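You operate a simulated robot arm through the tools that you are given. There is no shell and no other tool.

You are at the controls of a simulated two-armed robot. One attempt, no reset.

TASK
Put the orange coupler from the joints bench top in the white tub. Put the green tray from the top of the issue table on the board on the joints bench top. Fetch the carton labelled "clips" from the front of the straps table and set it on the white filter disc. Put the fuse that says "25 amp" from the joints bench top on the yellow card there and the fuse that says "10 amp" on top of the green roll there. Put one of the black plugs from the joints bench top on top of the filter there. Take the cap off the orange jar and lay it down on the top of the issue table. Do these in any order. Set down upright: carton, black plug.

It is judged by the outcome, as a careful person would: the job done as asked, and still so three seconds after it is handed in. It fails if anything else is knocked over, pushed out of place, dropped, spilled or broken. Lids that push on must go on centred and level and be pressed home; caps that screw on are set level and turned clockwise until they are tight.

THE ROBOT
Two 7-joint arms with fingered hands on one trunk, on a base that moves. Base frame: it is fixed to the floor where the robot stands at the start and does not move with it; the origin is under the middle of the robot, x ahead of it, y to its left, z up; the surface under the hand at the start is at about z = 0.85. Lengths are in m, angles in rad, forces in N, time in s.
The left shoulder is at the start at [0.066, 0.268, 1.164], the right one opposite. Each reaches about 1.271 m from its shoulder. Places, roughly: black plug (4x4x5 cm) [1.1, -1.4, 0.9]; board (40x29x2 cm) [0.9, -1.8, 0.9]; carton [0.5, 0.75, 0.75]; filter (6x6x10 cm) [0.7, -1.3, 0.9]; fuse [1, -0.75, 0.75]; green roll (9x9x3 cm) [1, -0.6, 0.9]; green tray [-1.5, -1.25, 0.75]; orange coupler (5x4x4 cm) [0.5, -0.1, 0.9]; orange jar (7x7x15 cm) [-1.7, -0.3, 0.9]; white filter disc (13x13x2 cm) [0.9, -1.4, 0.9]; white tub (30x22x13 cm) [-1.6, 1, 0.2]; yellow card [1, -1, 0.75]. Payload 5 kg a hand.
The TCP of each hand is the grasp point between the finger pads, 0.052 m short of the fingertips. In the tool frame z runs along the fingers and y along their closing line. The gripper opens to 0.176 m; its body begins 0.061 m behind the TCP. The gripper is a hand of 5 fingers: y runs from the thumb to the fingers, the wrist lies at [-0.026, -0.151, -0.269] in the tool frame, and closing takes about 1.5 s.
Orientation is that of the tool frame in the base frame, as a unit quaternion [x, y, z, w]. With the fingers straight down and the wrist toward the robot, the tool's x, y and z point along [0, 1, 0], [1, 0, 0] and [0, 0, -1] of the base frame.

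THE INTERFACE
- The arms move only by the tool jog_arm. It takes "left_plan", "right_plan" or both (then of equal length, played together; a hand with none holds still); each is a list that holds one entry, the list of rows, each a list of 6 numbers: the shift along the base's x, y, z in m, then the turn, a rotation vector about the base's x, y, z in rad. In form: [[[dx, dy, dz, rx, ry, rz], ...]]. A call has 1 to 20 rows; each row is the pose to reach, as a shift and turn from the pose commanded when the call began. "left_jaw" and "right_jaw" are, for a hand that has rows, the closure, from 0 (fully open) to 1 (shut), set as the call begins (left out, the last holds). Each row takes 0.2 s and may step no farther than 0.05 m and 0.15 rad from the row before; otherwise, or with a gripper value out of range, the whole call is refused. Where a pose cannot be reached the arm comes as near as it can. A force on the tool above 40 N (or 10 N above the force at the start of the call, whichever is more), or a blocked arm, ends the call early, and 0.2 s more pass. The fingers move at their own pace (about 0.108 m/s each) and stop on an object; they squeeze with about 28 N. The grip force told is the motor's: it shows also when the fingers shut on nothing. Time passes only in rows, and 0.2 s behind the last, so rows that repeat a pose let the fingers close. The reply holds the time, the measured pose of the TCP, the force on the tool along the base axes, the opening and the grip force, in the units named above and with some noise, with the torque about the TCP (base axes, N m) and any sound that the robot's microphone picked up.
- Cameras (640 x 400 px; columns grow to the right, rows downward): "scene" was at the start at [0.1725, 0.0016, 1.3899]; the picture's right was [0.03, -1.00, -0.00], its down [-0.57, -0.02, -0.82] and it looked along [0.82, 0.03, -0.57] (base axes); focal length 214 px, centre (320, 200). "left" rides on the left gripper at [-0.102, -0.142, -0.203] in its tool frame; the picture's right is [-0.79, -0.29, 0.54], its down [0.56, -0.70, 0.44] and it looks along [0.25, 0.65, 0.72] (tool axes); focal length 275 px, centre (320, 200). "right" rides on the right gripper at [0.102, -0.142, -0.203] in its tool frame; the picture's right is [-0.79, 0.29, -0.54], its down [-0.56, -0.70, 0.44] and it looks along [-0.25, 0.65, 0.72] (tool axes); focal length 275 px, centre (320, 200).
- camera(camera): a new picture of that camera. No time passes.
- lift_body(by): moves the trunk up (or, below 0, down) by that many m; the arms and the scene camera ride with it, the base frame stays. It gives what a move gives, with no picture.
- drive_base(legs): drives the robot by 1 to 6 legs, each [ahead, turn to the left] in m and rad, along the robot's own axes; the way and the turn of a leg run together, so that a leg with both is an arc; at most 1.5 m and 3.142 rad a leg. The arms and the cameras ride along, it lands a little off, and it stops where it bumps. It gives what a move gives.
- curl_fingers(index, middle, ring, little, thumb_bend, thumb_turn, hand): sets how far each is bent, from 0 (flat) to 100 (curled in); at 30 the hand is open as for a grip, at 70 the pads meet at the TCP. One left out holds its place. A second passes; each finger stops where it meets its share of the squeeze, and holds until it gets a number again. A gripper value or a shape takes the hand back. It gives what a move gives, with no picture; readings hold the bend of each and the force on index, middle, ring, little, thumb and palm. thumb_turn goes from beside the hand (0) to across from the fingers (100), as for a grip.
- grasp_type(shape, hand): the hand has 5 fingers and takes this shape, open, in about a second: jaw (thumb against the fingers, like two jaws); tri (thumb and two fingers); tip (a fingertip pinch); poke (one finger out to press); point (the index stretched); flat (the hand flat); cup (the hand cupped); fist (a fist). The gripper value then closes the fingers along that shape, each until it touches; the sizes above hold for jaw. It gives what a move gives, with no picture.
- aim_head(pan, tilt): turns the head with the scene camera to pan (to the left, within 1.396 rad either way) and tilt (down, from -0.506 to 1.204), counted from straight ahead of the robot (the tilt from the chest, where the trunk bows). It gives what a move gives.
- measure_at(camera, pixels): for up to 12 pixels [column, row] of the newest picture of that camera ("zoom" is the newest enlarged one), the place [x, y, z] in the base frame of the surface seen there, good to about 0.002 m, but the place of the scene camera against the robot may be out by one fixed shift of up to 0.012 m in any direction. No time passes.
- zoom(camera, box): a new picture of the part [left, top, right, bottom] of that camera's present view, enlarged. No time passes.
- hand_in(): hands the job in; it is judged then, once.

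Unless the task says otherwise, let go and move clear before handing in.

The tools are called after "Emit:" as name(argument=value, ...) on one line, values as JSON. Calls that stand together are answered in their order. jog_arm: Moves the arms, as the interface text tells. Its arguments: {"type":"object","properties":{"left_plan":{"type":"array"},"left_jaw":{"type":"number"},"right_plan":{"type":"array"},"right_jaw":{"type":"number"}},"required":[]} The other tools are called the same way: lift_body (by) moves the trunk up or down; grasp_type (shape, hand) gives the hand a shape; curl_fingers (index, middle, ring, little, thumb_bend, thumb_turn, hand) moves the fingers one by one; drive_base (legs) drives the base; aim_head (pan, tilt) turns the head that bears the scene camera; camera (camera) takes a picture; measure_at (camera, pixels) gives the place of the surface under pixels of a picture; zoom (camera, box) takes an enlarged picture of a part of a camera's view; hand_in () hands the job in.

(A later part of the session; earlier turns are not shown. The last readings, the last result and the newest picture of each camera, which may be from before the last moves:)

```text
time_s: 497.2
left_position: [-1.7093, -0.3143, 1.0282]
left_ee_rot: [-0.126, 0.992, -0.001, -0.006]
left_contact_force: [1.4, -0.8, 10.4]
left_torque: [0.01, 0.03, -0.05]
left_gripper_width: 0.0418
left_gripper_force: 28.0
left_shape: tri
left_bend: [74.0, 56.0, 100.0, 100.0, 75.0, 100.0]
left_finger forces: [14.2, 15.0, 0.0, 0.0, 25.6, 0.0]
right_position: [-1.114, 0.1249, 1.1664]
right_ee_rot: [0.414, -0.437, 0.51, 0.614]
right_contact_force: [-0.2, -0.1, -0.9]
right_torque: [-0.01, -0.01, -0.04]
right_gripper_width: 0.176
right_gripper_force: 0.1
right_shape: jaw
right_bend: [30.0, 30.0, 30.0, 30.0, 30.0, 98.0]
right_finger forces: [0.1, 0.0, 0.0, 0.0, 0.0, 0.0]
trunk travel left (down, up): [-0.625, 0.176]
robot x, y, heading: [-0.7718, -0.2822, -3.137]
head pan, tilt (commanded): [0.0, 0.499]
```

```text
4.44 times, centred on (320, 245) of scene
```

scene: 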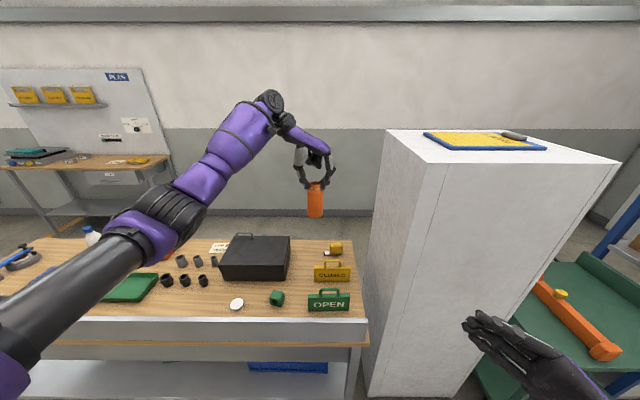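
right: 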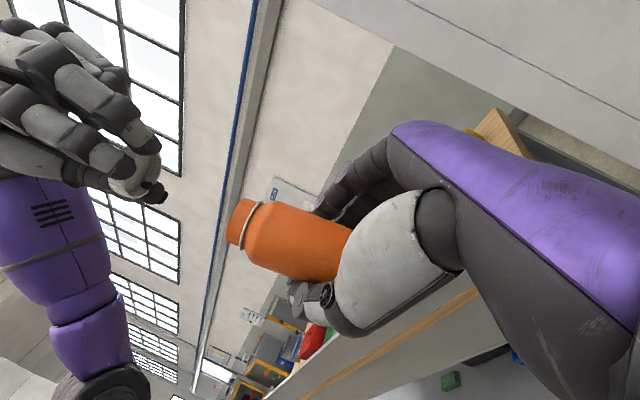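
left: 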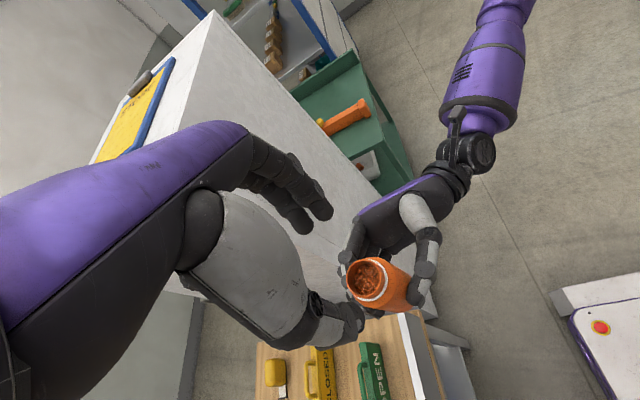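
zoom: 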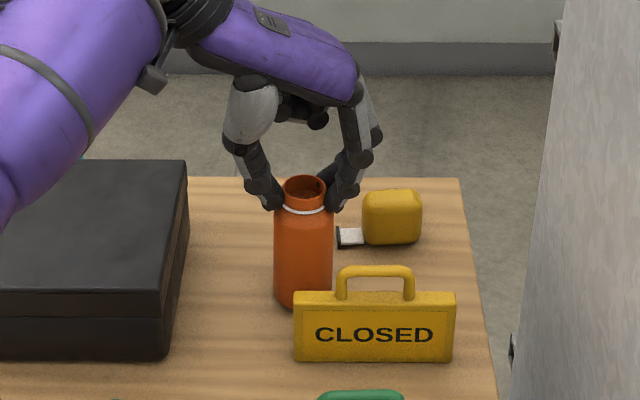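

The jar stands on the table (10 N up). I'll open the left hand and lift it away straight up.

Emit:
jog_arm(left_plan=[[[0, 0, 0.001, 0, 0, 0], [0, 0, 0.003, 0, 0, 0], [0, 0, 0.005, 0, 0, 0], [0, 0, 0.006, 0, 0, 0], [0, 0, 0.006, 0, 0, 0]]], left_jaw=0.45)

Emit:
jog_arm(left_plan=[[[0, 0, 0.015, 0, 0, 0], [0, 0, 0.04, 0, 0, 0], [0, 0, 0.075, 0, 0, 0], [0, 0, 0.11, 0, 0, 0], [0, 0, 0.15, 0, 0, 0], [0, 0, 0.19, 0, 0, 0], [0, 0, 0.23, 0, 0, 0], [0, 0, 0.27, 0, 0, 0], [0, 0, 0.3, 0, 0, 0]]])

Emit:
camera(camera="scene")

Emit:
zoom(camera="scene", box=[210, 210, 370, 330])

```text
time_s: 498.4
left_position: [-1.7078, -0.3145, 1.0319]
left_ee_rot: [-0.127, 0.992, -0.003, -0.005]
left_contact_force: [-0.4, 0.0, -0.9]
left_torque: [-0.03, -0.01, 0.01]
left_gripper_width: 0.0961
left_gripper_force: 0.0
left_shape: tri
left_bend: [74.0, 43.0, 99.0, 99.0, 68.0, 100.0]
left_finger forces: [0.1, 0.0, 0.1, 0.1, 0.0, 0.0]
right_position: [-1.1143, 0.124, 1.1664]
right_ee_rot: [0.415, -0.437, 0.51, 0.614]
right_contact_force: [-0.1, 0.9, -0.2]
right_torque: [0.01, 0.0, -0.01]
right_gripper_width: 0.1758
right_gripper_force: 0.1
right_shape: jaw
right_bend: [30.0, 30.0, 30.0, 30.0, 30.0, 98.0]
right_finger forces: [0.0, 0.0, 0.1, 0.0, 0.0, 0.0]
trunk travel left (down, up): [-0.625, 0.176]
robot x, y, heading: [-0.776, -0.2815, -3.134]
head pan, tilt (commanded): [0.0, 0.499]
```

```text
time_s: 500.4
left_position: [-1.7091, -0.3147, 1.3324]
left_ee_rot: [-0.127, 0.992, -0.004, -0.005]
left_contact_force: [1.9, 0.3, -1.3]
left_torque: [0.0, 0.07, -0.01]
left_gripper_width: 0.0965
left_gripper_force: 0.1
left_shape: tri
left_bend: [74.0, 43.0, 99.0, 99.0, 68.0, 100.0]
left_finger forces: [0.0, 0.0, 0.1, 0.0, 0.0, 0.0]
right_position: [-1.1128, 0.1259, 1.1672]
right_ee_rot: [0.415, -0.436, 0.51, 0.614]
right_contact_force: [0.5, 0.3, 0.2]
right_torque: [0.0, -0.05, -0.03]
right_gripper_width: 0.176
right_gripper_force: 0.1
right_shape: jaw
right_bend: [30.0, 30.0, 30.0, 30.0, 30.0, 98.0]
right_finger forces: [0.1, 0.0, 0.1, 0.1, 0.0, 0.1]
trunk travel left (down, up): [-0.625, 0.176]
robot x, y, heading: [-0.7718, -0.2842, -3.14]
head pan, tilt (commanded): [0.0, 0.499]
```

```text
taken
```

scene: 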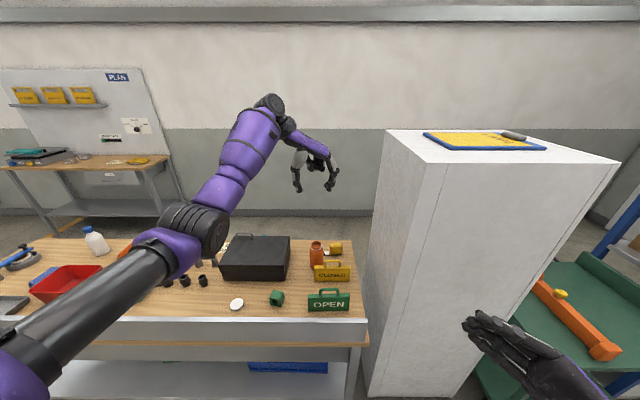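

```text
3.33 times, centred on (290, 270) of scene
```

zoom: 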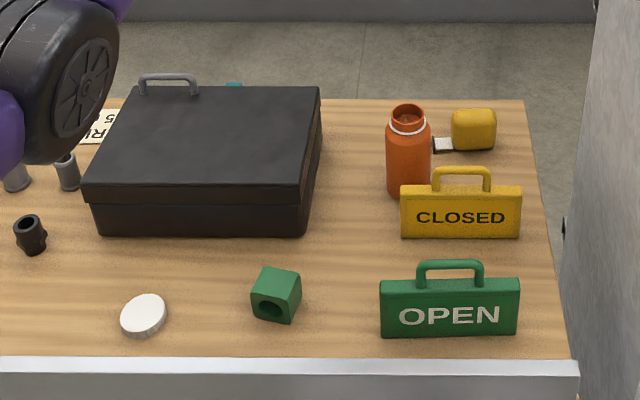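

The jar is back in place, open, with the cap laid on the table. Last is the green tray. I'll retract the left arm over the table and back the base off before moving along.

Emit:
jog_arm(left_plan=[[[0.02, 0, 0.01, 0, 0, 0.05], [0.05, 0, 0.02, 0, 0, 0.1], [0.085, 0, 0.03, 0, 0, 0.18], [0.12, 0, 0.04, 0, 0, 0.26], [0.155, 0, 0.05, 0, 0, 0.34], [0.19, -0.01, 0.05, 0, 0, 0.42], [0.225, -0.02, 0.05, 0, 0, 0.5], [0.26, -0.03, 0.05, 0, 0, 0.58], [0.295, -0.04, 0.05, 0, 0, 0.66], [0.33, -0.05, 0.05, 0, 0, 0.74], [0.36, -0.06, 0.05, 0, 0, 0.8], [0.38, -0.07, 0.05, 0, 0, 0.85]]])

Emit:
drive_base(legs=[[-0.35, 0]])

Emit:
camera(camera="scene")

```text
time_s: 503.0
left_position: [-1.3277, -0.3857, 1.3831]
left_ee_rot: [-0.525, 0.851, -0.004, -0.004]
left_contact_force: [0.4, -0.6, 0.1]
left_torque: [0.04, 0.08, 0.0]
left_gripper_width: 0.0965
left_gripper_force: 0.0
left_shape: tri
left_bend: [74.0, 43.0, 99.0, 99.0, 68.0, 100.0]
left_finger forces: [0.0, 0.1, 0.1, 0.0, 0.0, 0.1]
right_position: [-1.1137, 0.1234, 1.167]
right_ee_rot: [0.415, -0.437, 0.509, 0.614]
right_contact_force: [-0.1, -0.1, 0.8]
right_torque: [-0.01, -0.03, -0.04]
right_gripper_width: 0.1759
right_gripper_force: 0.0
right_shape: jaw
right_bend: [30.0, 30.0, 30.0, 30.0, 30.0, 98.0]
right_finger forces: [0.0, 0.0, 0.0, 0.1, 0.1, 0.1]
trunk travel left (down, up): [-0.625, 0.176]
robot x, y, heading: [-0.7701, -0.2794, -3.132]
head pan, tilt (commanded): [0.0, 0.499]
```

```text
time_s: 505.9
left_position: [-0.9755, -0.3832, 1.3834]
left_ee_rot: [-0.526, 0.851, -0.005, -0.004]
left_contact_force: [1.2, 0.5, 0.0]
left_torque: [0.0, 0.11, 0.02]
left_gripper_width: 0.0969
left_gripper_force: 0.0
left_shape: tri
left_bend: [74.0, 43.0, 99.0, 99.0, 68.0, 100.0]
left_finger forces: [0.0, 0.0, 0.1, 0.0, 0.0, 0.0]
right_position: [-0.7626, 0.1272, 1.1658]
right_ee_rot: [0.415, -0.436, 0.511, 0.614]
right_contact_force: [1.4, -0.3, -1.2]
right_torque: [0.05, -0.04, -0.06]
right_gripper_width: 0.1756
right_gripper_force: 0.1
right_shape: jaw
right_bend: [30.0, 30.0, 30.0, 30.0, 30.0, 98.0]
right_finger forces: [0.1, 0.0, 0.0, 0.0, 0.1, 0.1]
trunk travel left (down, up): [-0.625, 0.176]
robot x, y, heading: [-0.4215, -0.2766, -3.135]
head pan, tilt (commanded): [0.0, 0.499]
```

```text
taken
```

scene: 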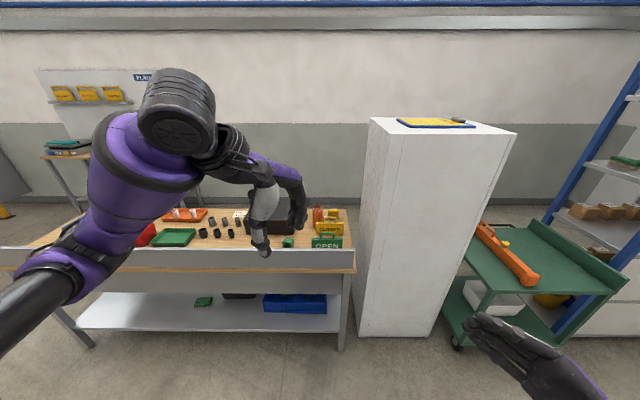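

The tray shows at (173,237). I'll turn left, drive 0.72 m along the aisle, and turn back to face the table.

Emit:
drive_base(legs=[[0, 0.53], [0, 0.52], [0, 0.52], [0.7, 0]])

Emit:
drive_base(legs=[[0, -0.53], [0, -0.52], [0, -0.53]])

Emit:
camera(camera="scene")

```text
time_s: 517.5
left_position: [-0.3093, -1.5196, 1.3894]
left_ee_rot: [0.973, -0.229, 0.009, 0.005]
left_contact_force: [-0.7, -2.2, -1.5]
left_torque: [0.09, -0.02, 0.01]
left_gripper_width: 0.0964
left_gripper_force: 0.0
left_shape: tri
left_bend: [74.0, 43.0, 99.0, 99.0, 68.0, 100.0]
left_finger forces: [0.0, 0.0, 0.0, 0.1, 0.0, 0.0]
right_position: [-0.8188, -1.3091, 1.1704]
right_ee_rot: [0.602, -0.01, 0.795, 0.077]
right_contact_force: [0.5, 0.5, 0.5]
right_torque: [-0.03, 0.03, 0.0]
right_gripper_width: 0.176
right_gripper_force: 0.1
right_shape: jaw
right_bend: [30.0, 30.0, 30.0, 30.0, 30.0, 97.0]
right_finger forces: [0.0, 0.0, 0.0, 0.0, 0.0, 0.0]
trunk travel left (down, up): [-0.625, 0.176]
robot x, y, heading: [-0.4139, -0.982, -1.556]
head pan, tilt (commanded): [0.0, 0.499]
```

```text
time_s: 524.5
left_position: [-0.9326, -1.0717, 1.3952]
left_ee_rot: [-0.518, 0.855, 0.002, -0.016]
left_contact_force: [1.1, 0.0, 0.4]
left_torque: [0.01, 0.07, 0.02]
left_gripper_width: 0.0969
left_gripper_force: 0.1
left_shape: tri
left_bend: [74.0, 43.0, 99.0, 99.0, 68.0, 100.0]
left_finger forces: [0.0, 0.0, 0.0, 0.0, 0.0, 0.0]
right_position: [-0.7176, -0.5666, 1.1754]
right_ee_rot: [0.418, -0.431, 0.5, 0.624]
right_contact_force: [0.8, 0.4, 0.6]
right_torque: [-0.04, -0.04, -0.04]
right_gripper_width: 0.176
right_gripper_force: 0.0
right_shape: jaw
right_bend: [30.0, 30.0, 30.0, 30.0, 30.0, 98.0]
right_finger forces: [0.0, 0.0, 0.0, 0.0, 0.0, 0.0]
trunk travel left (down, up): [-0.625, 0.176]
robot x, y, heading: [-0.4111, -0.9888, 3.134]
head pan, tilt (commanded): [0.0, 0.499]
```

```text
taken
```

scene: 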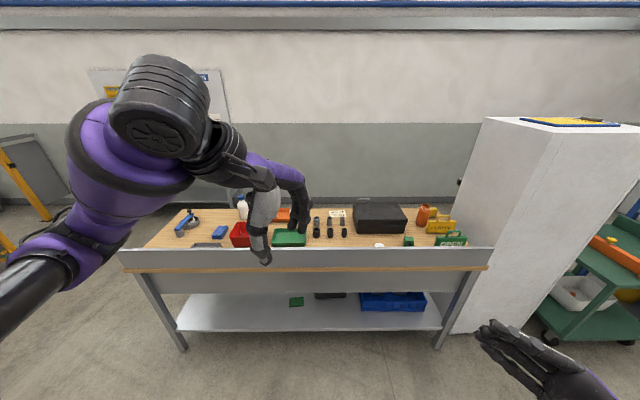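

I'm facing the table with the green tray ahead at (289,238). I'll zoom and measure the tray.

Emit:
zoom(camera="scene", box=[160, 190, 370, 260])

Emit:
measure_at(camera="zoom", pixels=[[345, 150], [445, 150], [335, 170], [450, 170], [395, 140], [395, 160], [300, 150], [500, 130], [395, 175], [460, 160]])

```text
3.05 times, centred on (265, 225) of scene
```

zoom: 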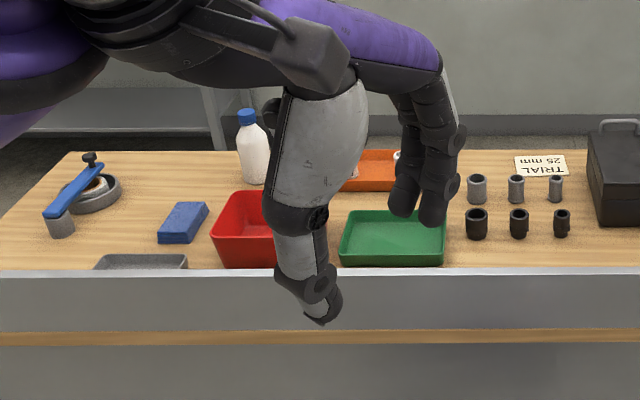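

```text
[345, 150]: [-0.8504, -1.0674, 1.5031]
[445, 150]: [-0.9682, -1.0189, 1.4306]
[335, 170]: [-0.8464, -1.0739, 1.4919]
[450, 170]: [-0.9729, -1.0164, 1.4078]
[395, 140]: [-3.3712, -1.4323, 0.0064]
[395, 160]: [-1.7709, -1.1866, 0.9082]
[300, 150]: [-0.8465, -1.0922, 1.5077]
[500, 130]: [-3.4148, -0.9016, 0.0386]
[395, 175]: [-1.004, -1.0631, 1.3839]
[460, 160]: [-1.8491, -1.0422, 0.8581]
```

I'll measure the tray's rim corners precisely.

Emit:
measure_at(camera="zoom", pixels=[[344, 240], [443, 240], [395, 264], [352, 213], [443, 212], [395, 245], [375, 212], [445, 255], [342, 260], [395, 255], [465, 250], [330, 250]])

```text
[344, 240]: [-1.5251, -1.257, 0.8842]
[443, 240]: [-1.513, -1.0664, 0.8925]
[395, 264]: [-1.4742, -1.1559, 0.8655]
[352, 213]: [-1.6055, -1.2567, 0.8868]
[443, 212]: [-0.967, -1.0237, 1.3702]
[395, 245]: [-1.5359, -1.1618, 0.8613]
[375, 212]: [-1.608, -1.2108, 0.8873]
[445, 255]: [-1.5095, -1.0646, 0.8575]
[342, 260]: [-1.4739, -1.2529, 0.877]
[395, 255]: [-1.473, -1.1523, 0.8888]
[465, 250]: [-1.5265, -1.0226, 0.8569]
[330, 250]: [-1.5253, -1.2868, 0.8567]
```

The tray is ≈13.5 cm deep (x −1.47…−1.61) by 19 cm wide, rim z≈0.88 — narrow enough to grip across with one hand from above. I'll set the left hand to an open jaw and drive 0.3 m closer.

Emit:
grasp_type(shape="jaw", hand="left")

Emit:
drive_base(legs=[[0.3, 0]])

Emit:
jog_arm(left_plan=[[[0, 0, 0, 0, 0, 0], [0, 0, 0, 0, 0, 0], [0, 0, 0, 0, 0, 0]]], right_plan=[[[0, 0, 0, 0, 0, 0], [0, 0, 0, 0, 0, 0], [0, 0, 0, 0, 0, 0]]])

Emit:
camera(camera="scene")

```text
time_s: 525.4
left_position: [-0.9176, -1.0716, 1.4033]
left_ee_rot: [-0.515, 0.857, 0.011, -0.019]
left_contact_force: [-1.0, -1.2, -0.4]
left_torque: [0.18, -0.11, -0.04]
left_gripper_width: 0.1761
left_gripper_force: 0.1
left_shape: jaw
left_bend: [30.0, 30.0, 30.0, 30.0, 30.0, 98.0]
left_finger forces: [0.0, 0.0, 0.0, 0.0, 0.1, 0.0]
right_position: [-0.7036, -0.5672, 1.1789]
right_ee_rot: [0.42, -0.429, 0.496, 0.627]
right_contact_force: [-0.2, -0.8, 0.2]
right_torque: [0.0, 0.04, 0.04]
right_gripper_width: 0.1758
right_gripper_force: 0.1
right_shape: jaw
right_bend: [30.0, 30.0, 30.0, 30.0, 30.0, 98.0]
right_finger forces: [0.0, 0.0, 0.0, 0.0, 0.1, 0.1]
trunk travel left (down, up): [-0.625, 0.176]
robot x, y, heading: [-0.4093, -0.9918, 3.135]
head pan, tilt (commanded): [0.0, 0.499]
```

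```text
time_s: 528.0
left_position: [-1.2179, -1.0666, 1.4026]
left_ee_rot: [-0.515, 0.857, 0.01, -0.019]
left_contact_force: [-0.1, 0.0, -1.0]
left_torque: [-0.02, -0.13, 0.0]
left_gripper_width: 0.1761
left_gripper_force: 0.0
left_shape: jaw
left_bend: [30.0, 30.0, 30.0, 30.0, 30.0, 98.0]
left_finger forces: [0.0, 0.1, 0.0, 0.0, 0.0, 0.1]
right_position: [-1.0027, -0.5632, 1.1782]
right_ee_rot: [0.42, -0.43, 0.497, 0.626]
right_contact_force: [-0.5, -0.6, 0.6]
right_torque: [0.0, 0.04, 0.04]
right_gripper_width: 0.1759
right_gripper_force: 0.0
right_shape: jaw
right_bend: [30.0, 30.0, 30.0, 30.0, 30.0, 98.0]
right_finger forces: [0.0, 0.1, 0.0, 0.1, 0.1, 0.0]
trunk travel left (down, up): [-0.625, 0.176]
robot x, y, heading: [-0.7121, -0.9843, 3.132]
head pan, tilt (commanded): [0.0, 0.499]
```

```text
time_s: 528.8
left_position: [-1.196, -1.0585, 1.4114]
left_ee_rot: [-0.508, 0.861, 0.025, -0.021]
left_contact_force: [1.2, 0.5, 1.2]
left_torque: [-0.05, 0.16, 0.01]
left_gripper_width: 0.1761
left_gripper_force: 0.0
left_shape: jaw
left_bend: [30.0, 30.0, 30.0, 30.0, 30.0, 97.0]
left_finger forces: [0.0, 0.0, 0.1, 0.0, 0.1, 0.1]
right_position: [-0.9865, -0.5638, 1.1828]
right_ee_rot: [0.423, -0.424, 0.493, 0.631]
right_contact_force: [1.7, 0.2, -0.9]
right_torque: [0.0, -0.04, -0.09]
right_gripper_width: 0.176
right_gripper_force: 0.1
right_shape: jaw
right_bend: [30.0, 30.0, 30.0, 30.0, 30.0, 97.0]
right_finger forces: [0.1, 0.1, 0.1, 0.1, 0.1, 0.1]
trunk travel left (down, up): [-0.625, 0.176]
robot x, y, heading: [-0.7139, -0.9888, 3.132]
head pan, tilt (commanded): [0.0, 0.499]
```

```text
taken
```

scene: 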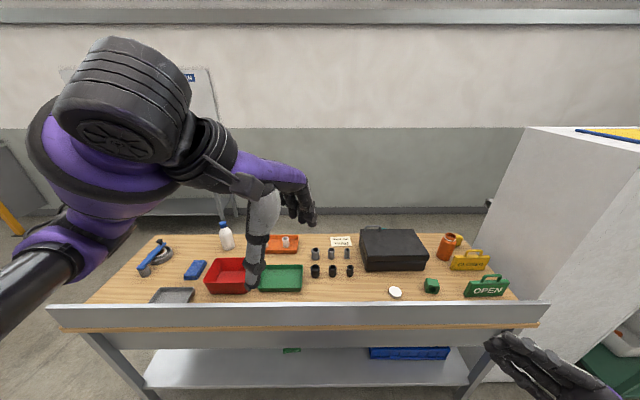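

I'll bring the open left hand above the tray, squaring its yaw.

Emit:
jog_arm(left_plan=[[[-0.01, -0.005, 0, 0, 0, 0.03], [-0.03, -0.01, 0, 0, -0.01, 0.08], [-0.06, -0.02, 0, -0.01, -0.02, 0.14], [-0.09, -0.03, -0.01, -0.01, -0.03, 0.2], [-0.12, -0.04, -0.02, -0.015, -0.04, 0.26], [-0.15, -0.05, -0.03, -0.02, -0.05, 0.32], [-0.18, -0.06, -0.05, -0.022, -0.062, 0.38], [-0.21, -0.07, -0.07, -0.022, -0.062, 0.44], [-0.24, -0.08, -0.09, -0.022, -0.062, 0.506], [-0.27, -0.09, -0.12, -0.022, -0.062, 0.506], [-0.3, -0.1, -0.15, -0.022, -0.062, 0.506], [-0.325, -0.1035, -0.18, -0.022, -0.062, 0.506], [-0.338, -0.1035, -0.21, -0.022, -0.062, 0.506], [-0.338, -0.1035, -0.24, -0.022, -0.062, 0.506], [-0.338, -0.1035, -0.26, -0.022, -0.062, 0.506]]])

Emit:
camera(camera="left")

Emit:
camera(camera="scene")

```text
time_s: 532.0
left_position: [-1.5376, -1.1708, 1.1495]
left_ee_rot: [0.713, -0.701, 0.018, 0.007]
left_contact_force: [-0.3, 0.1, 1.9]
left_torque: [0.07, -0.1, -0.03]
left_gripper_width: 0.1757
left_gripper_force: 0.0
left_shape: jaw
left_bend: [30.0, 30.0, 30.0, 30.0, 30.0, 97.0]
left_finger forces: [0.1, 0.1, 0.0, 0.0, 0.0, 0.0]
right_position: [-0.9878, -0.5634, 1.1823]
right_ee_rot: [0.423, -0.426, 0.493, 0.63]
right_contact_force: [-0.2, 0.9, -0.2]
right_torque: [0.0, -0.03, 0.05]
right_gripper_width: 0.1759
right_gripper_force: 0.1
right_shape: jaw
right_bend: [30.0, 30.0, 30.0, 30.0, 30.0, 97.0]
right_finger forces: [0.0, 0.0, 0.1, 0.0, 0.1, 0.1]
trunk travel left (down, up): [-0.625, 0.176]
robot x, y, heading: [-0.7131, -0.9881, 3.128]
head pan, tilt (commanded): [0.0, 0.499]
```

```text
taken
```

left: 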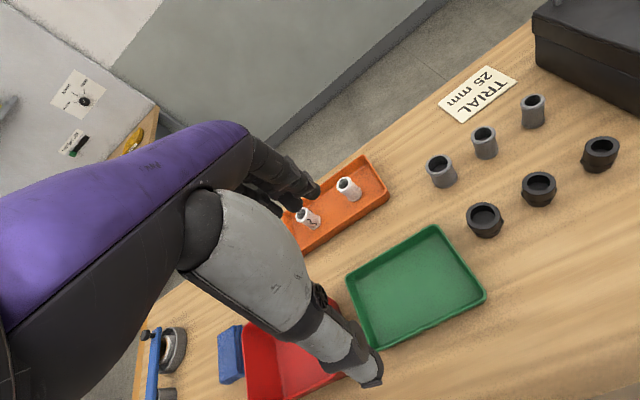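

```text
taken
```

scene: 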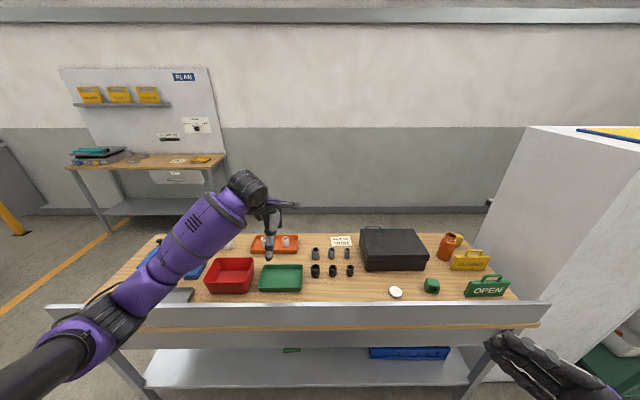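

The left view shows the whole tray; I'll measure its rim corners here.

Emit:
zoom(camera="left", box=[330, 210, 500, 360])

Emit:
measure_at(camera="zoom", pixels=[[322, 45], [455, 230], [130, 360], [92, 175], [270, 200], [210, 105], [385, 130], [300, 295], [110, 260], [480, 330], [60, 260]])

```text
2.67 times, centred on (415, 285) of left
```

zoom: 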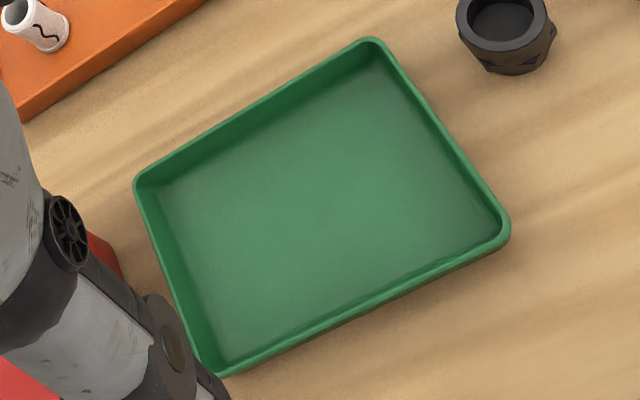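

```text
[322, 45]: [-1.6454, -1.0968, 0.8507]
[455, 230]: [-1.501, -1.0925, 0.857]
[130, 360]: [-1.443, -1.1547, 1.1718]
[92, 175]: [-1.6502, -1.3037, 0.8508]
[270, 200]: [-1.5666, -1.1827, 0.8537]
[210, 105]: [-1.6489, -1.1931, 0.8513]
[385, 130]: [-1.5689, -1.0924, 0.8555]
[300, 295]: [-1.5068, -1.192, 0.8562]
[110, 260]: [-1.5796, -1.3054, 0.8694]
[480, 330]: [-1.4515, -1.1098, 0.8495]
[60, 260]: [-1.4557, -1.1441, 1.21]
```

I'll measure the middle of each rim.

Emit:
measure_at(camera="zoom", pixels=[[252, 116], [200, 147], [310, 82], [368, 303], [300, 336], [440, 268], [180, 285], [441, 140], [160, 235], [475, 188], [505, 230], [372, 44]])

```text
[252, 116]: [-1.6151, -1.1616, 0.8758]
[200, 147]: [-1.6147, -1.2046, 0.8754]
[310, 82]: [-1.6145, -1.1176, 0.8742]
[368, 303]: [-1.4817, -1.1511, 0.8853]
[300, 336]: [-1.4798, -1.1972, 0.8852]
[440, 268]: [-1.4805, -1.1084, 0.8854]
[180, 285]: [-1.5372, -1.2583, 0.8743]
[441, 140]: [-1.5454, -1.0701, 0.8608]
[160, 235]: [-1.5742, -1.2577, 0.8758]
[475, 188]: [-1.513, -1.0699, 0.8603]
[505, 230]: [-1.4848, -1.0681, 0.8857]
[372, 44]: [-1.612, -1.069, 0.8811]
```

The tray centre is (-1.547,-1.164), outer depth ≈14.5 cm. I'll check the orange tray's near edge for finger clearance, then descend to a hover.

Emit:
measure_at(camera="left", pixels=[[386, 200], [345, 227], [310, 248], [330, 215], [440, 175], [485, 220]])

Emit:
jog_arm(left_plan=[[[-0.003, 0.002, -0.03, 0.01, 0.005, 0], [-0.006, 0.004, -0.06, 0.02, 0.01, 0], [-0.0094, 0.0068, -0.09, 0.035, 0.016, 0], [-0.0094, 0.0068, -0.12, 0.035, 0.016, 0], [-0.0094, 0.0068, -0.15, 0.035, 0.016, 0], [-0.0094, 0.0068, -0.17, 0.035, 0.016, 0], [-0.0094, 0.0068, -0.17, 0.035, 0.016, 0]]])

Emit:
camera(camera="left")

Emit:
zoom(camera="scene", box=[200, 190, 350, 310])

```text
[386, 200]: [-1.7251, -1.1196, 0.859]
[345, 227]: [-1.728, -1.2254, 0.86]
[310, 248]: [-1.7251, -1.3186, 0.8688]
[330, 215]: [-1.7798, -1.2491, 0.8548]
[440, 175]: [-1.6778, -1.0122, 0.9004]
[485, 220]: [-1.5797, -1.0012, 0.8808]
```

```text
time_s: 533.5
left_position: [-1.5447, -1.1643, 0.979]
left_ee_rot: [0.713, -0.702, 0.0, 0.0]
left_contact_force: [0.2, -0.1, -0.3]
left_torque: [0.03, 0.01, -0.01]
left_gripper_width: 0.1759
left_gripper_force: 0.1
left_shape: jaw
left_bend: [30.0, 30.0, 30.0, 30.0, 30.0, 97.0]
left_finger forces: [0.1, 0.0, 0.0, 0.0, 0.1, 0.1]
right_position: [-0.9867, -0.5637, 1.1828]
right_ee_rot: [0.423, -0.426, 0.494, 0.629]
right_contact_force: [0.3, -0.4, -0.4]
right_torque: [0.04, 0.0, 0.0]
right_gripper_width: 0.176
right_gripper_force: 0.1
right_shape: jaw
right_bend: [30.0, 30.0, 30.0, 30.0, 30.0, 97.0]
right_finger forces: [0.0, 0.0, 0.1, 0.0, 0.0, 0.0]
trunk travel left (down, up): [-0.625, 0.176]
robot x, y, heading: [-0.7087, -0.9878, 3.133]
head pan, tilt (commanded): [0.0, 0.499]
```

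```text
taken
```

left: 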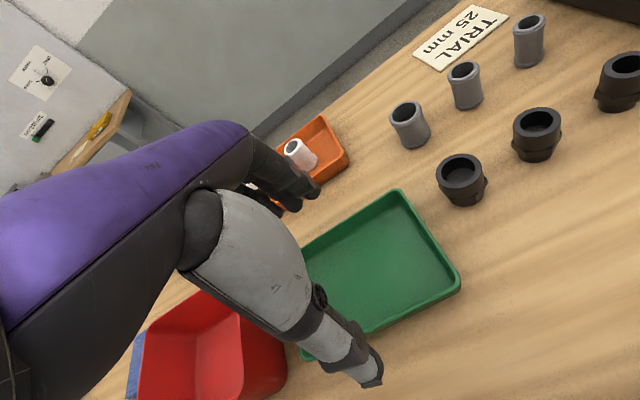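

```text
3.33 times, centred on (275, 250) of scene
```

zoom: 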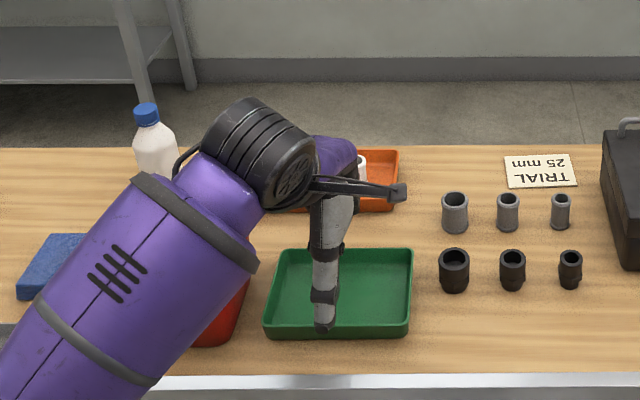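

I'll verify the thumb and finger positions relative to the tray rims before going down.

Emit:
measure_at(camera="zoom", pixels=[[322, 326], [322, 310], [335, 322], [300, 337], [370, 337], [340, 252]])

Emit:
measure_at(camera="left", pixels=[[372, 378], [376, 360], [315, 190], [296, 205], [310, 345], [430, 305]])

```text
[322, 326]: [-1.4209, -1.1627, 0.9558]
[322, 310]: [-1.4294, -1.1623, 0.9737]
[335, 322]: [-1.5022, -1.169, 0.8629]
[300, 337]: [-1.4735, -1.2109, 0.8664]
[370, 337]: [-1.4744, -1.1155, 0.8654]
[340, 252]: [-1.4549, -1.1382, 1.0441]
```

```text
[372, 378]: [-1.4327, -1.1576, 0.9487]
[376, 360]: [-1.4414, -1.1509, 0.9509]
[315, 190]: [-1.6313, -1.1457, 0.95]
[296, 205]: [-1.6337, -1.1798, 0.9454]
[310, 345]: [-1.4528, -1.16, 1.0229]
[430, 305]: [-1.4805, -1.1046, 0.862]
```

The finger gap is centred at x≈−1.540 and the tray at −1.5475, so I'll shift 7 mm back and descend to z≈0.908.

Emit:
jog_arm(left_plan=[[[-0.0075, 0, -0.01, 0, 0, 0], [-0.0075, 0, -0.03, 0, 0, 0], [-0.0075, 0, -0.05, 0, 0, 0], [-0.0075, 0, -0.063, 0, 0, 0], [-0.0075, 0, -0.07, 0, 0, 0], [-0.0075, 0, -0.07, 0, 0, 0]]])

Emit:
camera(camera="left")

Emit:
zoom(camera="scene", box=[200, 190, 350, 310])

```text
time_s: 535.0
left_position: [-1.5524, -1.1626, 0.9095]
left_ee_rot: [0.713, -0.701, 0.0, 0.0]
left_contact_force: [-0.9, 0.2, 0.4]
left_torque: [0.01, -0.02, 0.0]
left_gripper_width: 0.1762
left_gripper_force: 0.0
left_shape: jaw
left_bend: [30.0, 30.0, 30.0, 30.0, 30.0, 97.0]
left_finger forces: [0.0, 0.0, 0.1, 0.0, 0.1, 0.1]
right_position: [-0.9882, -0.5645, 1.1822]
right_ee_rot: [0.423, -0.425, 0.494, 0.63]
right_contact_force: [0.7, -0.9, 0.5]
right_torque: [0.03, -0.02, -0.04]
right_gripper_width: 0.1758
right_gripper_force: 0.0
right_shape: jaw
right_bend: [30.0, 30.0, 30.0, 30.0, 30.0, 97.0]
right_finger forces: [0.0, 0.1, 0.0, 0.0, 0.0, 0.0]
trunk travel left (down, up): [-0.625, 0.176]
robot x, y, heading: [-0.7111, -0.9877, 3.133]
head pan, tilt (commanded): [0.0, 0.499]
```

```text
taken
```

left: 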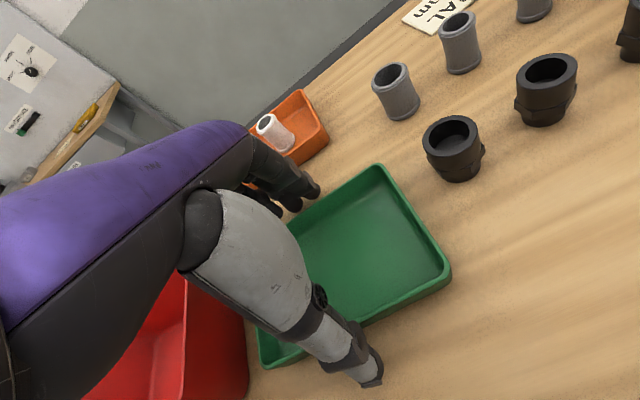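

```text
3.33 times, centred on (275, 250) of scene
```

zoom: 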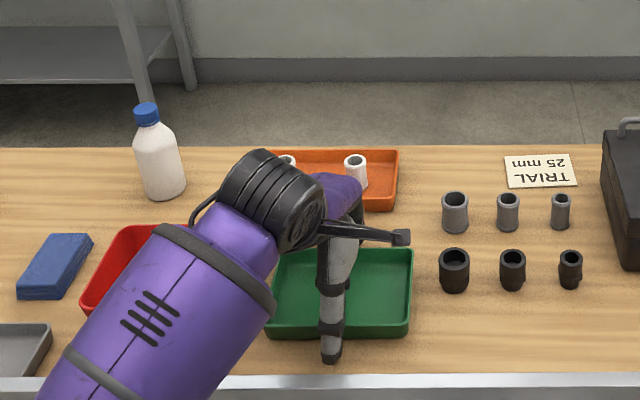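

Thumb is in front, fingers behind the tray. I'll close the hand to clamp the tray across.

Emit:
jog_arm(left_plan=[[[0, 0, 0, 0, 0, 0], [0, 0, 0, 0, 0, 0], [0, 0, 0, 0, 0, 0], [0, 0, 0, 0, 0, 0], [0, 0, 0, 0, 0, 0]]], left_jaw=1.0)

Emit:
camera(camera="left")

```text
time_s: 536.1
left_position: [-1.5527, -1.1643, 0.9082]
left_ee_rot: [0.713, -0.702, 0.0, 0.0]
left_contact_force: [0.7, -0.7, 0.4]
left_torque: [0.01, 0.04, 0.0]
left_gripper_width: 0.1323
left_gripper_force: 28.3
left_shape: jaw
left_bend: [27.0, 37.0, 34.0, 38.0, 53.0, 99.0]
left_finger forces: [14.5, 7.8, 3.2, 0.0, 25.5, 0.0]
right_position: [-0.9871, -0.5637, 1.1828]
right_ee_rot: [0.423, -0.426, 0.493, 0.63]
right_contact_force: [-0.3, -0.2, 0.5]
right_torque: [0.01, 0.02, 0.02]
right_gripper_width: 0.1759
right_gripper_force: 0.0
right_shape: jaw
right_bend: [30.0, 30.0, 30.0, 30.0, 30.0, 97.0]
right_finger forces: [0.0, 0.0, 0.0, 0.0, 0.0, 0.0]
trunk travel left (down, up): [-0.625, 0.176]
robot x, y, heading: [-0.7124, -0.9862, 3.131]
head pan, tilt (commanded): [0.0, 0.499]
```

```text
taken
```

left: 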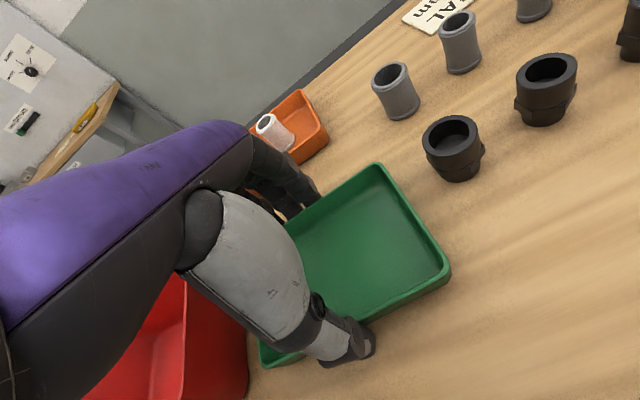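

The tray is clamped (13.2 cm, thumb 25.5 N). I'll lift it slowly and check that it stays level.

Emit:
jog_arm(left_plan=[[[0, 0, 0.005, 0, 0, 0], [0, 0, 0.015, 0, 0, 0], [0, 0, 0.03, 0, 0, 0], [0, 0, 0.05, 0, 0, 0], [0, 0, 0.07, 0, 0, 0], [0, 0, 0.07, 0, 0, 0]]])

Emit:
camera(camera="left")

Emit:
zoom(camera="scene", box=[200, 190, 350, 310])

```text
time_s: 537.5
left_position: [-1.5527, -1.1644, 0.9797]
left_ee_rot: [0.712, -0.702, 0.001, 0.0]
left_contact_force: [-0.6, -1.4, -4.1]
left_torque: [0.01, -0.04, -0.04]
left_gripper_width: 0.1327
left_gripper_force: 28.0
left_shape: jaw
left_bend: [27.0, 37.0, 34.0, 38.0, 53.0, 99.0]
left_finger forces: [14.7, 8.0, 3.3, 0.2, 25.6, 0.0]
right_position: [-0.9884, -0.5645, 1.182]
right_ee_rot: [0.423, -0.425, 0.493, 0.63]
right_contact_force: [-0.1, 0.6, 0.3]
right_torque: [0.01, 0.0, 0.01]
right_gripper_width: 0.1759
right_gripper_force: 0.1
right_shape: jaw
right_bend: [30.0, 30.0, 30.0, 30.0, 30.0, 97.0]
right_finger forces: [0.1, 0.0, 0.0, 0.0, 0.0, 0.0]
trunk travel left (down, up): [-0.625, 0.176]
robot x, y, heading: [-0.7082, -0.9835, 3.135]
head pan, tilt (commanded): [0.0, 0.499]
```

```text
taken
```

left: 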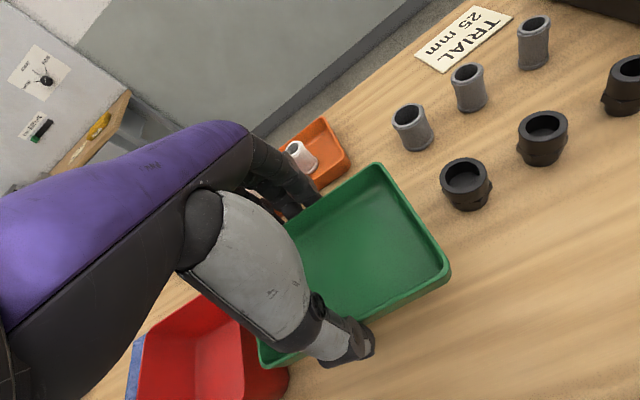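

```text
3.33 times, centred on (275, 250) of scene
```

zoom: 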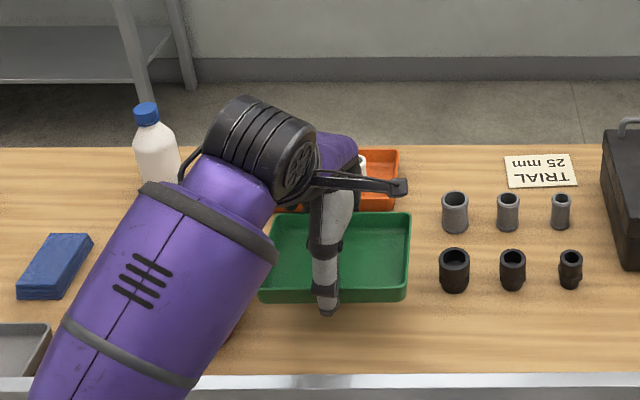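

The tray lifts level (4 N). I'll raise it well clear, pull it in, and back the base away from the table.

Emit:
jog_arm(left_plan=[[[0, 0, 0.03, 0, 0, 0], [0, 0, 0.06, 0, 0, 0], [0, 0, 0.1, 0, 0, 0], [0, 0, 0.14, 0, 0, 0], [0, 0, 0.18, 0, 0, 0], [0, 0, 0.22, 0, 0, 0], [0, 0, 0.26, 0, 0, 0], [0.02, 0, 0.29, 0, 0, 0], [0.05, 0, 0.32, 0, 0, 0], [0.08, 0, 0.34, 0, 0, 0], [0.11, 0, 0.35, 0, 0, 0], [0.14, 0, 0.36, 0, 0, 0], [0.17, 0, 0.36, 0, 0, 0], [0.19, 0, 0.36, 0, 0, 0]]])

Emit:
drive_base(legs=[[-0.3, 0]])

Emit:
camera(camera="scene")

```text
time_s: 540.5
left_position: [-1.3616, -1.1596, 1.341]
left_ee_rot: [0.711, -0.703, 0.001, 0.001]
left_contact_force: [0.3, 2.9, -2.0]
left_torque: [-0.33, 0.12, 0.07]
left_gripper_width: 0.132
left_gripper_force: 27.9
left_shape: jaw
left_bend: [27.0, 37.0, 34.0, 38.0, 53.0, 99.0]
left_finger forces: [14.3, 7.9, 3.5, 0.1, 25.8, 0.0]
right_position: [-0.9866, -0.562, 1.182]
right_ee_rot: [0.422, -0.425, 0.494, 0.631]
right_contact_force: [0.3, 1.8, -1.2]
right_torque: [-0.02, -0.04, -0.02]
right_gripper_width: 0.1761
right_gripper_force: 0.0
right_shape: jaw
right_bend: [30.0, 30.0, 30.0, 30.0, 30.0, 97.0]
right_finger forces: [0.0, 0.0, 0.0, 0.1, 0.0, 0.0]
trunk travel left (down, up): [-0.625, 0.176]
robot x, y, heading: [-0.7108, -0.9863, 3.131]
head pan, tilt (commanded): [0.0, 0.499]
```

```text
time_s: 543.2
left_position: [-1.0599, -1.1667, 1.3412]
left_ee_rot: [0.712, -0.702, -0.001, 0.001]
left_contact_force: [1.3, 0.0, -2.2]
left_torque: [0.01, 0.07, -0.01]
left_gripper_width: 0.1321
left_gripper_force: 28.1
left_shape: jaw
left_bend: [27.0, 37.0, 34.0, 38.0, 53.0, 99.0]
left_finger forces: [14.4, 7.9, 3.5, 0.0, 25.8, 0.0]
right_position: [-0.684, -0.5681, 1.1833]
right_ee_rot: [0.423, -0.424, 0.494, 0.63]
right_contact_force: [1.4, -0.6, 0.2]
right_torque: [0.04, -0.07, -0.08]
right_gripper_width: 0.1761
right_gripper_force: 0.0
right_shape: jaw
right_bend: [30.0, 30.0, 30.0, 30.0, 30.0, 97.0]
right_finger forces: [0.0, 0.1, 0.0, 0.0, 0.0, 0.1]
trunk travel left (down, up): [-0.625, 0.176]
robot x, y, heading: [-0.4059, -0.991, 3.137]
head pan, tilt (commanded): [0.0, 0.499]
```

```text
taken
```

scene: 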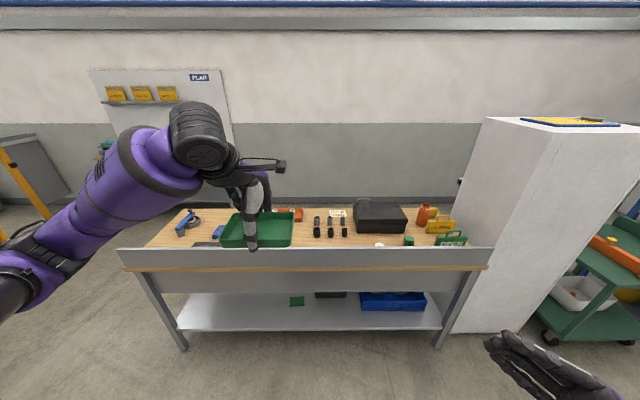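

The tray is safely in hand and the table items are undisturbed. I'll turn left and drive along the aisle to the far end of the joints bench.

Emit:
drive_base(legs=[[0, 0.53], [0, 0.52], [0, 0.52]])

Emit:
drive_base(legs=[[0.5, 0], [0.46, 0]])

Emit:
camera(camera="scene")

```text
time_s: 543.8
left_position: [-1.0115, -1.1492, 1.3679]
left_ee_rot: [-0.7, 0.713, 0.042, -0.001]
left_contact_force: [3.8, 0.0, -1.5]
left_torque: [-0.05, 0.41, 0.1]
left_gripper_width: 0.1323
left_gripper_force: 28.4
left_shape: jaw
left_bend: [26.0, 37.0, 34.0, 38.0, 53.0, 98.0]
left_finger forces: [15.3, 8.6, 3.5, 0.1, 27.5, 0.0]
right_position: [-0.6379, -0.5669, 1.1972]
right_ee_rot: [0.435, -0.407, 0.482, 0.642]
right_contact_force: [3.3, -0.2, -0.6]
right_torque: [0.0, -0.2, -0.29]
right_gripper_width: 0.176
right_gripper_force: 0.0
right_shape: jaw
right_bend: [30.0, 30.0, 30.0, 30.0, 30.0, 97.0]
right_finger forces: [0.1, 0.0, 0.1, 0.0, 0.0, 0.1]
trunk travel left (down, up): [-0.625, 0.176]
robot x, y, heading: [-0.4105, -0.9925, 3.132]
head pan, tilt (commanded): [0.0, 0.499]
stopped in leg 1: the force on the tool passed its limit at 107 N (the readings are from after the stop); the commanded pose is now the measured one
```

```text
time_s: 549.0
left_position: [-1.5893, -1.1524, 1.3724]
left_ee_rot: [-0.703, 0.71, 0.043, -0.005]
left_contact_force: [1.7, -1.6, -2.4]
left_torque: [0.08, 0.12, 0.01]
left_gripper_width: 0.1318
left_gripper_force: 28.2
left_shape: jaw
left_bend: [27.0, 37.0, 34.0, 38.0, 53.0, 99.0]
left_finger forces: [14.9, 8.1, 3.8, 0.0, 26.9, 0.1]
right_position: [-1.2196, -0.5666, 1.2]
right_ee_rot: [0.44, -0.402, 0.48, 0.644]
right_contact_force: [1.5, -0.2, -0.1]
right_torque: [0.02, -0.07, -0.15]
right_gripper_width: 0.1756
right_gripper_force: 0.2
right_shape: jaw
right_bend: [30.0, 30.0, 30.0, 30.0, 30.0, 98.0]
right_finger forces: [0.1, 0.0, 0.0, 0.0, 0.0, 0.0]
trunk travel left (down, up): [-0.625, 0.176]
robot x, y, heading: [-1.0065, -0.9887, -3.144]
head pan, tilt (commanded): [0.0, 0.499]
stopped in leg 2: the robot was blocked; the commanded pose is now the measured one
```

```text
taken
```

scene: 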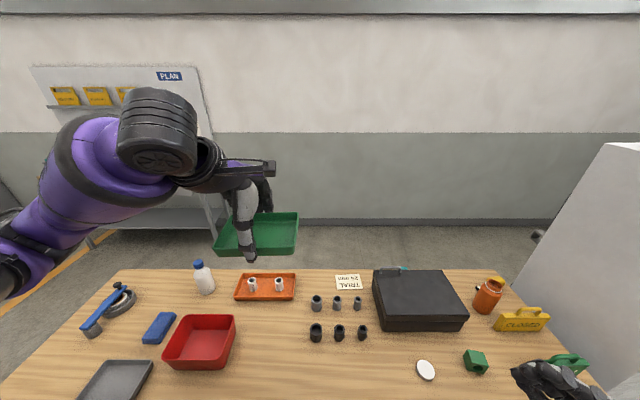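

The turn was refused by a force spike, and the following leg drove straight into the table front and stopped on contact. The items on the table look undisturbed. I'll settle and back straight off.

Emit:
jog_arm(left_plan=[[[0, 0, 0, 0, 0, 0], [0, 0, 0, 0, 0, 0], [0, 0, 0, 0, 0, 0]]], right_plan=[[[0, 0, 0, 0, 0, 0], [0, 0, 0, 0, 0, 0], [0, 0, 0, 0, 0, 0]]])

Emit:
zoom(camera="scene", box=[360, 240, 620, 400])

```text
time_s: 549.8
left_position: [-1.5882, -1.1509, 1.3724]
left_ee_rot: [-0.702, 0.71, 0.043, -0.005]
left_contact_force: [-2.2, 0.3, -3.8]
left_torque: [-0.03, -0.21, -0.03]
left_gripper_width: 0.1321
left_gripper_force: 28.0
left_shape: jaw
left_bend: [27.0, 37.0, 34.0, 38.0, 53.0, 98.0]
left_finger forces: [15.0, 8.1, 3.8, 0.0, 26.8, 0.1]
right_position: [-1.2214, -0.5639, 1.1989]
right_ee_rot: [0.44, -0.402, 0.48, 0.643]
right_contact_force: [-1.1, -0.8, -0.1]
right_torque: [-0.04, 0.11, 0.11]
right_gripper_width: 0.1758
right_gripper_force: 0.0
right_shape: jaw
right_bend: [30.0, 30.0, 30.0, 30.0, 30.0, 98.0]
right_finger forces: [0.0, 0.1, 0.0, 0.0, 0.0, 0.0]
trunk travel left (down, up): [-0.625, 0.176]
robot x, y, heading: [-1.0095, -0.9863, -3.139]
head pan, tilt (commanded): [0.0, 0.499]
```

```text
2.46 times, centred on (490, 320) of scene
```

zoom: 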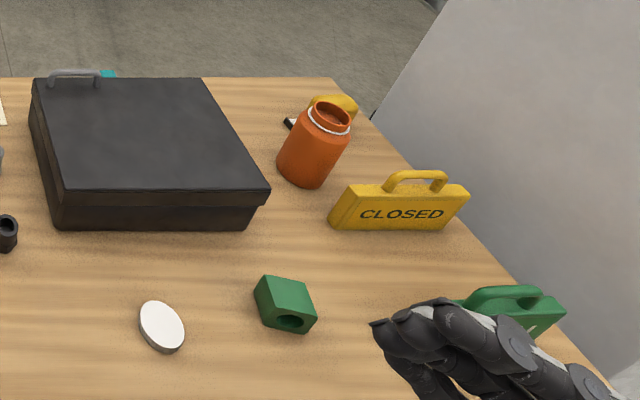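

All items on the table stand as before. I'll back off 0.6 m.

Emit:
drive_base(legs=[[-0.6, 0]])

Emit:
jog_arm(left_plan=[[[0, 0, 0, 0, 0, 0], [0, 0, 0, 0, 0, 0], [0, 0, 0, 0, 0, 0]]], right_plan=[[[0, 0, 0, 0, 0, 0], [0, 0, 0, 0, 0, 0], [0, 0, 0, 0, 0, 0]]])

Emit:
camera(camera="scene")

Emit:
zoom(camera="scene", box=[100, 180, 520, 290])

```text
time_s: 554.3
left_position: [-0.9864, -1.1496, 1.3738]
left_ee_rot: [-0.702, 0.71, 0.044, -0.005]
left_contact_force: [0.1, -0.1, -2.3]
left_torque: [0.01, 0.05, 0.05]
left_gripper_width: 0.132
left_gripper_force: 28.3
left_shape: jaw
left_bend: [27.0, 37.0, 34.0, 38.0, 53.0, 98.0]
left_finger forces: [15.0, 8.1, 3.8, 0.0, 26.8, 0.1]
right_position: [-0.6186, -0.5644, 1.2003]
right_ee_rot: [0.439, -0.403, 0.479, 0.645]
right_contact_force: [-0.2, 0.1, 0.3]
right_torque: [0.05, -0.03, -0.04]
right_gripper_width: 0.1758
right_gripper_force: 0.0
right_shape: jaw
right_bend: [30.0, 30.0, 30.0, 30.0, 30.0, 98.0]
right_finger forces: [0.1, 0.1, 0.0, 0.0, 0.0, 0.0]
trunk travel left (down, up): [-0.625, 0.176]
robot x, y, heading: [-0.4036, -0.9857, 3.143]
head pan, tilt (commanded): [0.0, 0.499]
```

```text
time_s: 555.1
left_position: [-0.9672, -1.1402, 1.3841]
left_ee_rot: [-0.694, 0.718, 0.058, -0.004]
left_contact_force: [1.0, 0.5, -2.1]
left_torque: [-0.07, 0.05, 0.07]
left_gripper_width: 0.1319
left_gripper_force: 28.1
left_shape: jaw
left_bend: [27.0, 37.0, 34.0, 38.0, 53.0, 98.0]
left_finger forces: [15.3, 8.6, 3.6, 0.1, 27.5, 0.0]
right_position: [-0.6029, -0.5634, 1.2029]
right_ee_rot: [0.442, -0.398, 0.476, 0.648]
right_contact_force: [0.8, 0.8, 0.0]
right_torque: [0.05, -0.02, -0.04]
right_gripper_width: 0.1761
right_gripper_force: 0.1
right_shape: jaw
right_bend: [30.0, 30.0, 30.0, 30.0, 30.0, 97.0]
right_finger forces: [0.0, 0.0, 0.0, 0.1, 0.0, 0.1]
trunk travel left (down, up): [-0.625, 0.176]
robot x, y, heading: [-0.4087, -0.9886, 3.14]
head pan, tilt (commanded): [0.0, 0.499]
```

```text
taken
```

scene: 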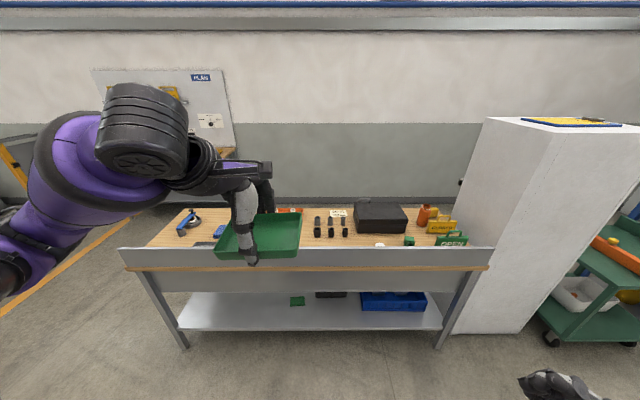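

```text
1.52 times, centred on (310, 235) of scene
```

zoom: 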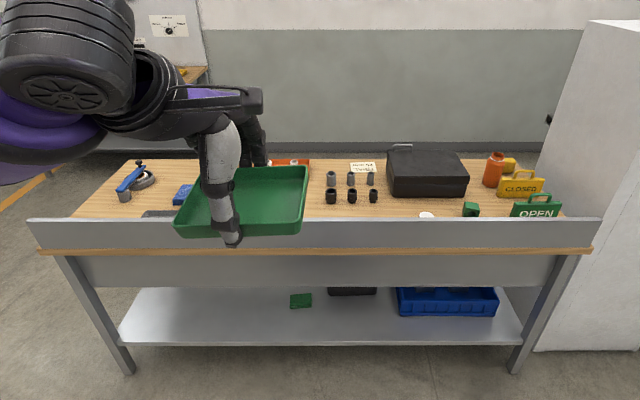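

The table hasn't moved (its corners are at the same pixels as before). I'll turn left in one small leg first and check.

Emit:
drive_base(legs=[[0, 0.4]])

```text
time_s: 557.2
left_position: [-0.8633, -1.3542, 1.3806]
left_ee_rot: [0.828, -0.559, -0.046, 0.02]
left_contact_force: [-0.3, 0.7, -2.5]
left_torque: [-0.16, -0.05, 0.02]
left_gripper_width: 0.1321
left_gripper_force: 28.4
left_shape: jaw
left_bend: [27.0, 37.0, 34.0, 38.0, 53.0, 98.0]
left_finger forces: [15.3, 8.5, 3.6, 0.0, 27.4, 0.0]
right_position: [-0.7521, -0.6737, 1.2016]
right_ee_rot: [0.513, -0.303, 0.594, 0.54]
right_contact_force: [0.0, 1.4, 0.0]
right_torque: [-0.01, 0.0, -0.01]
right_gripper_width: 0.176
right_gripper_force: 0.0
right_shape: jaw
right_bend: [30.0, 30.0, 30.0, 30.0, 30.0, 97.0]
right_finger forces: [0.1, 0.1, 0.0, 0.0, 0.1, 0.0]
trunk travel left (down, up): [-0.625, 0.176]
robot x, y, heading: [-0.4079, -0.9868, -2.747]
head pan, tilt (commanded): [0.0, 0.499]
```

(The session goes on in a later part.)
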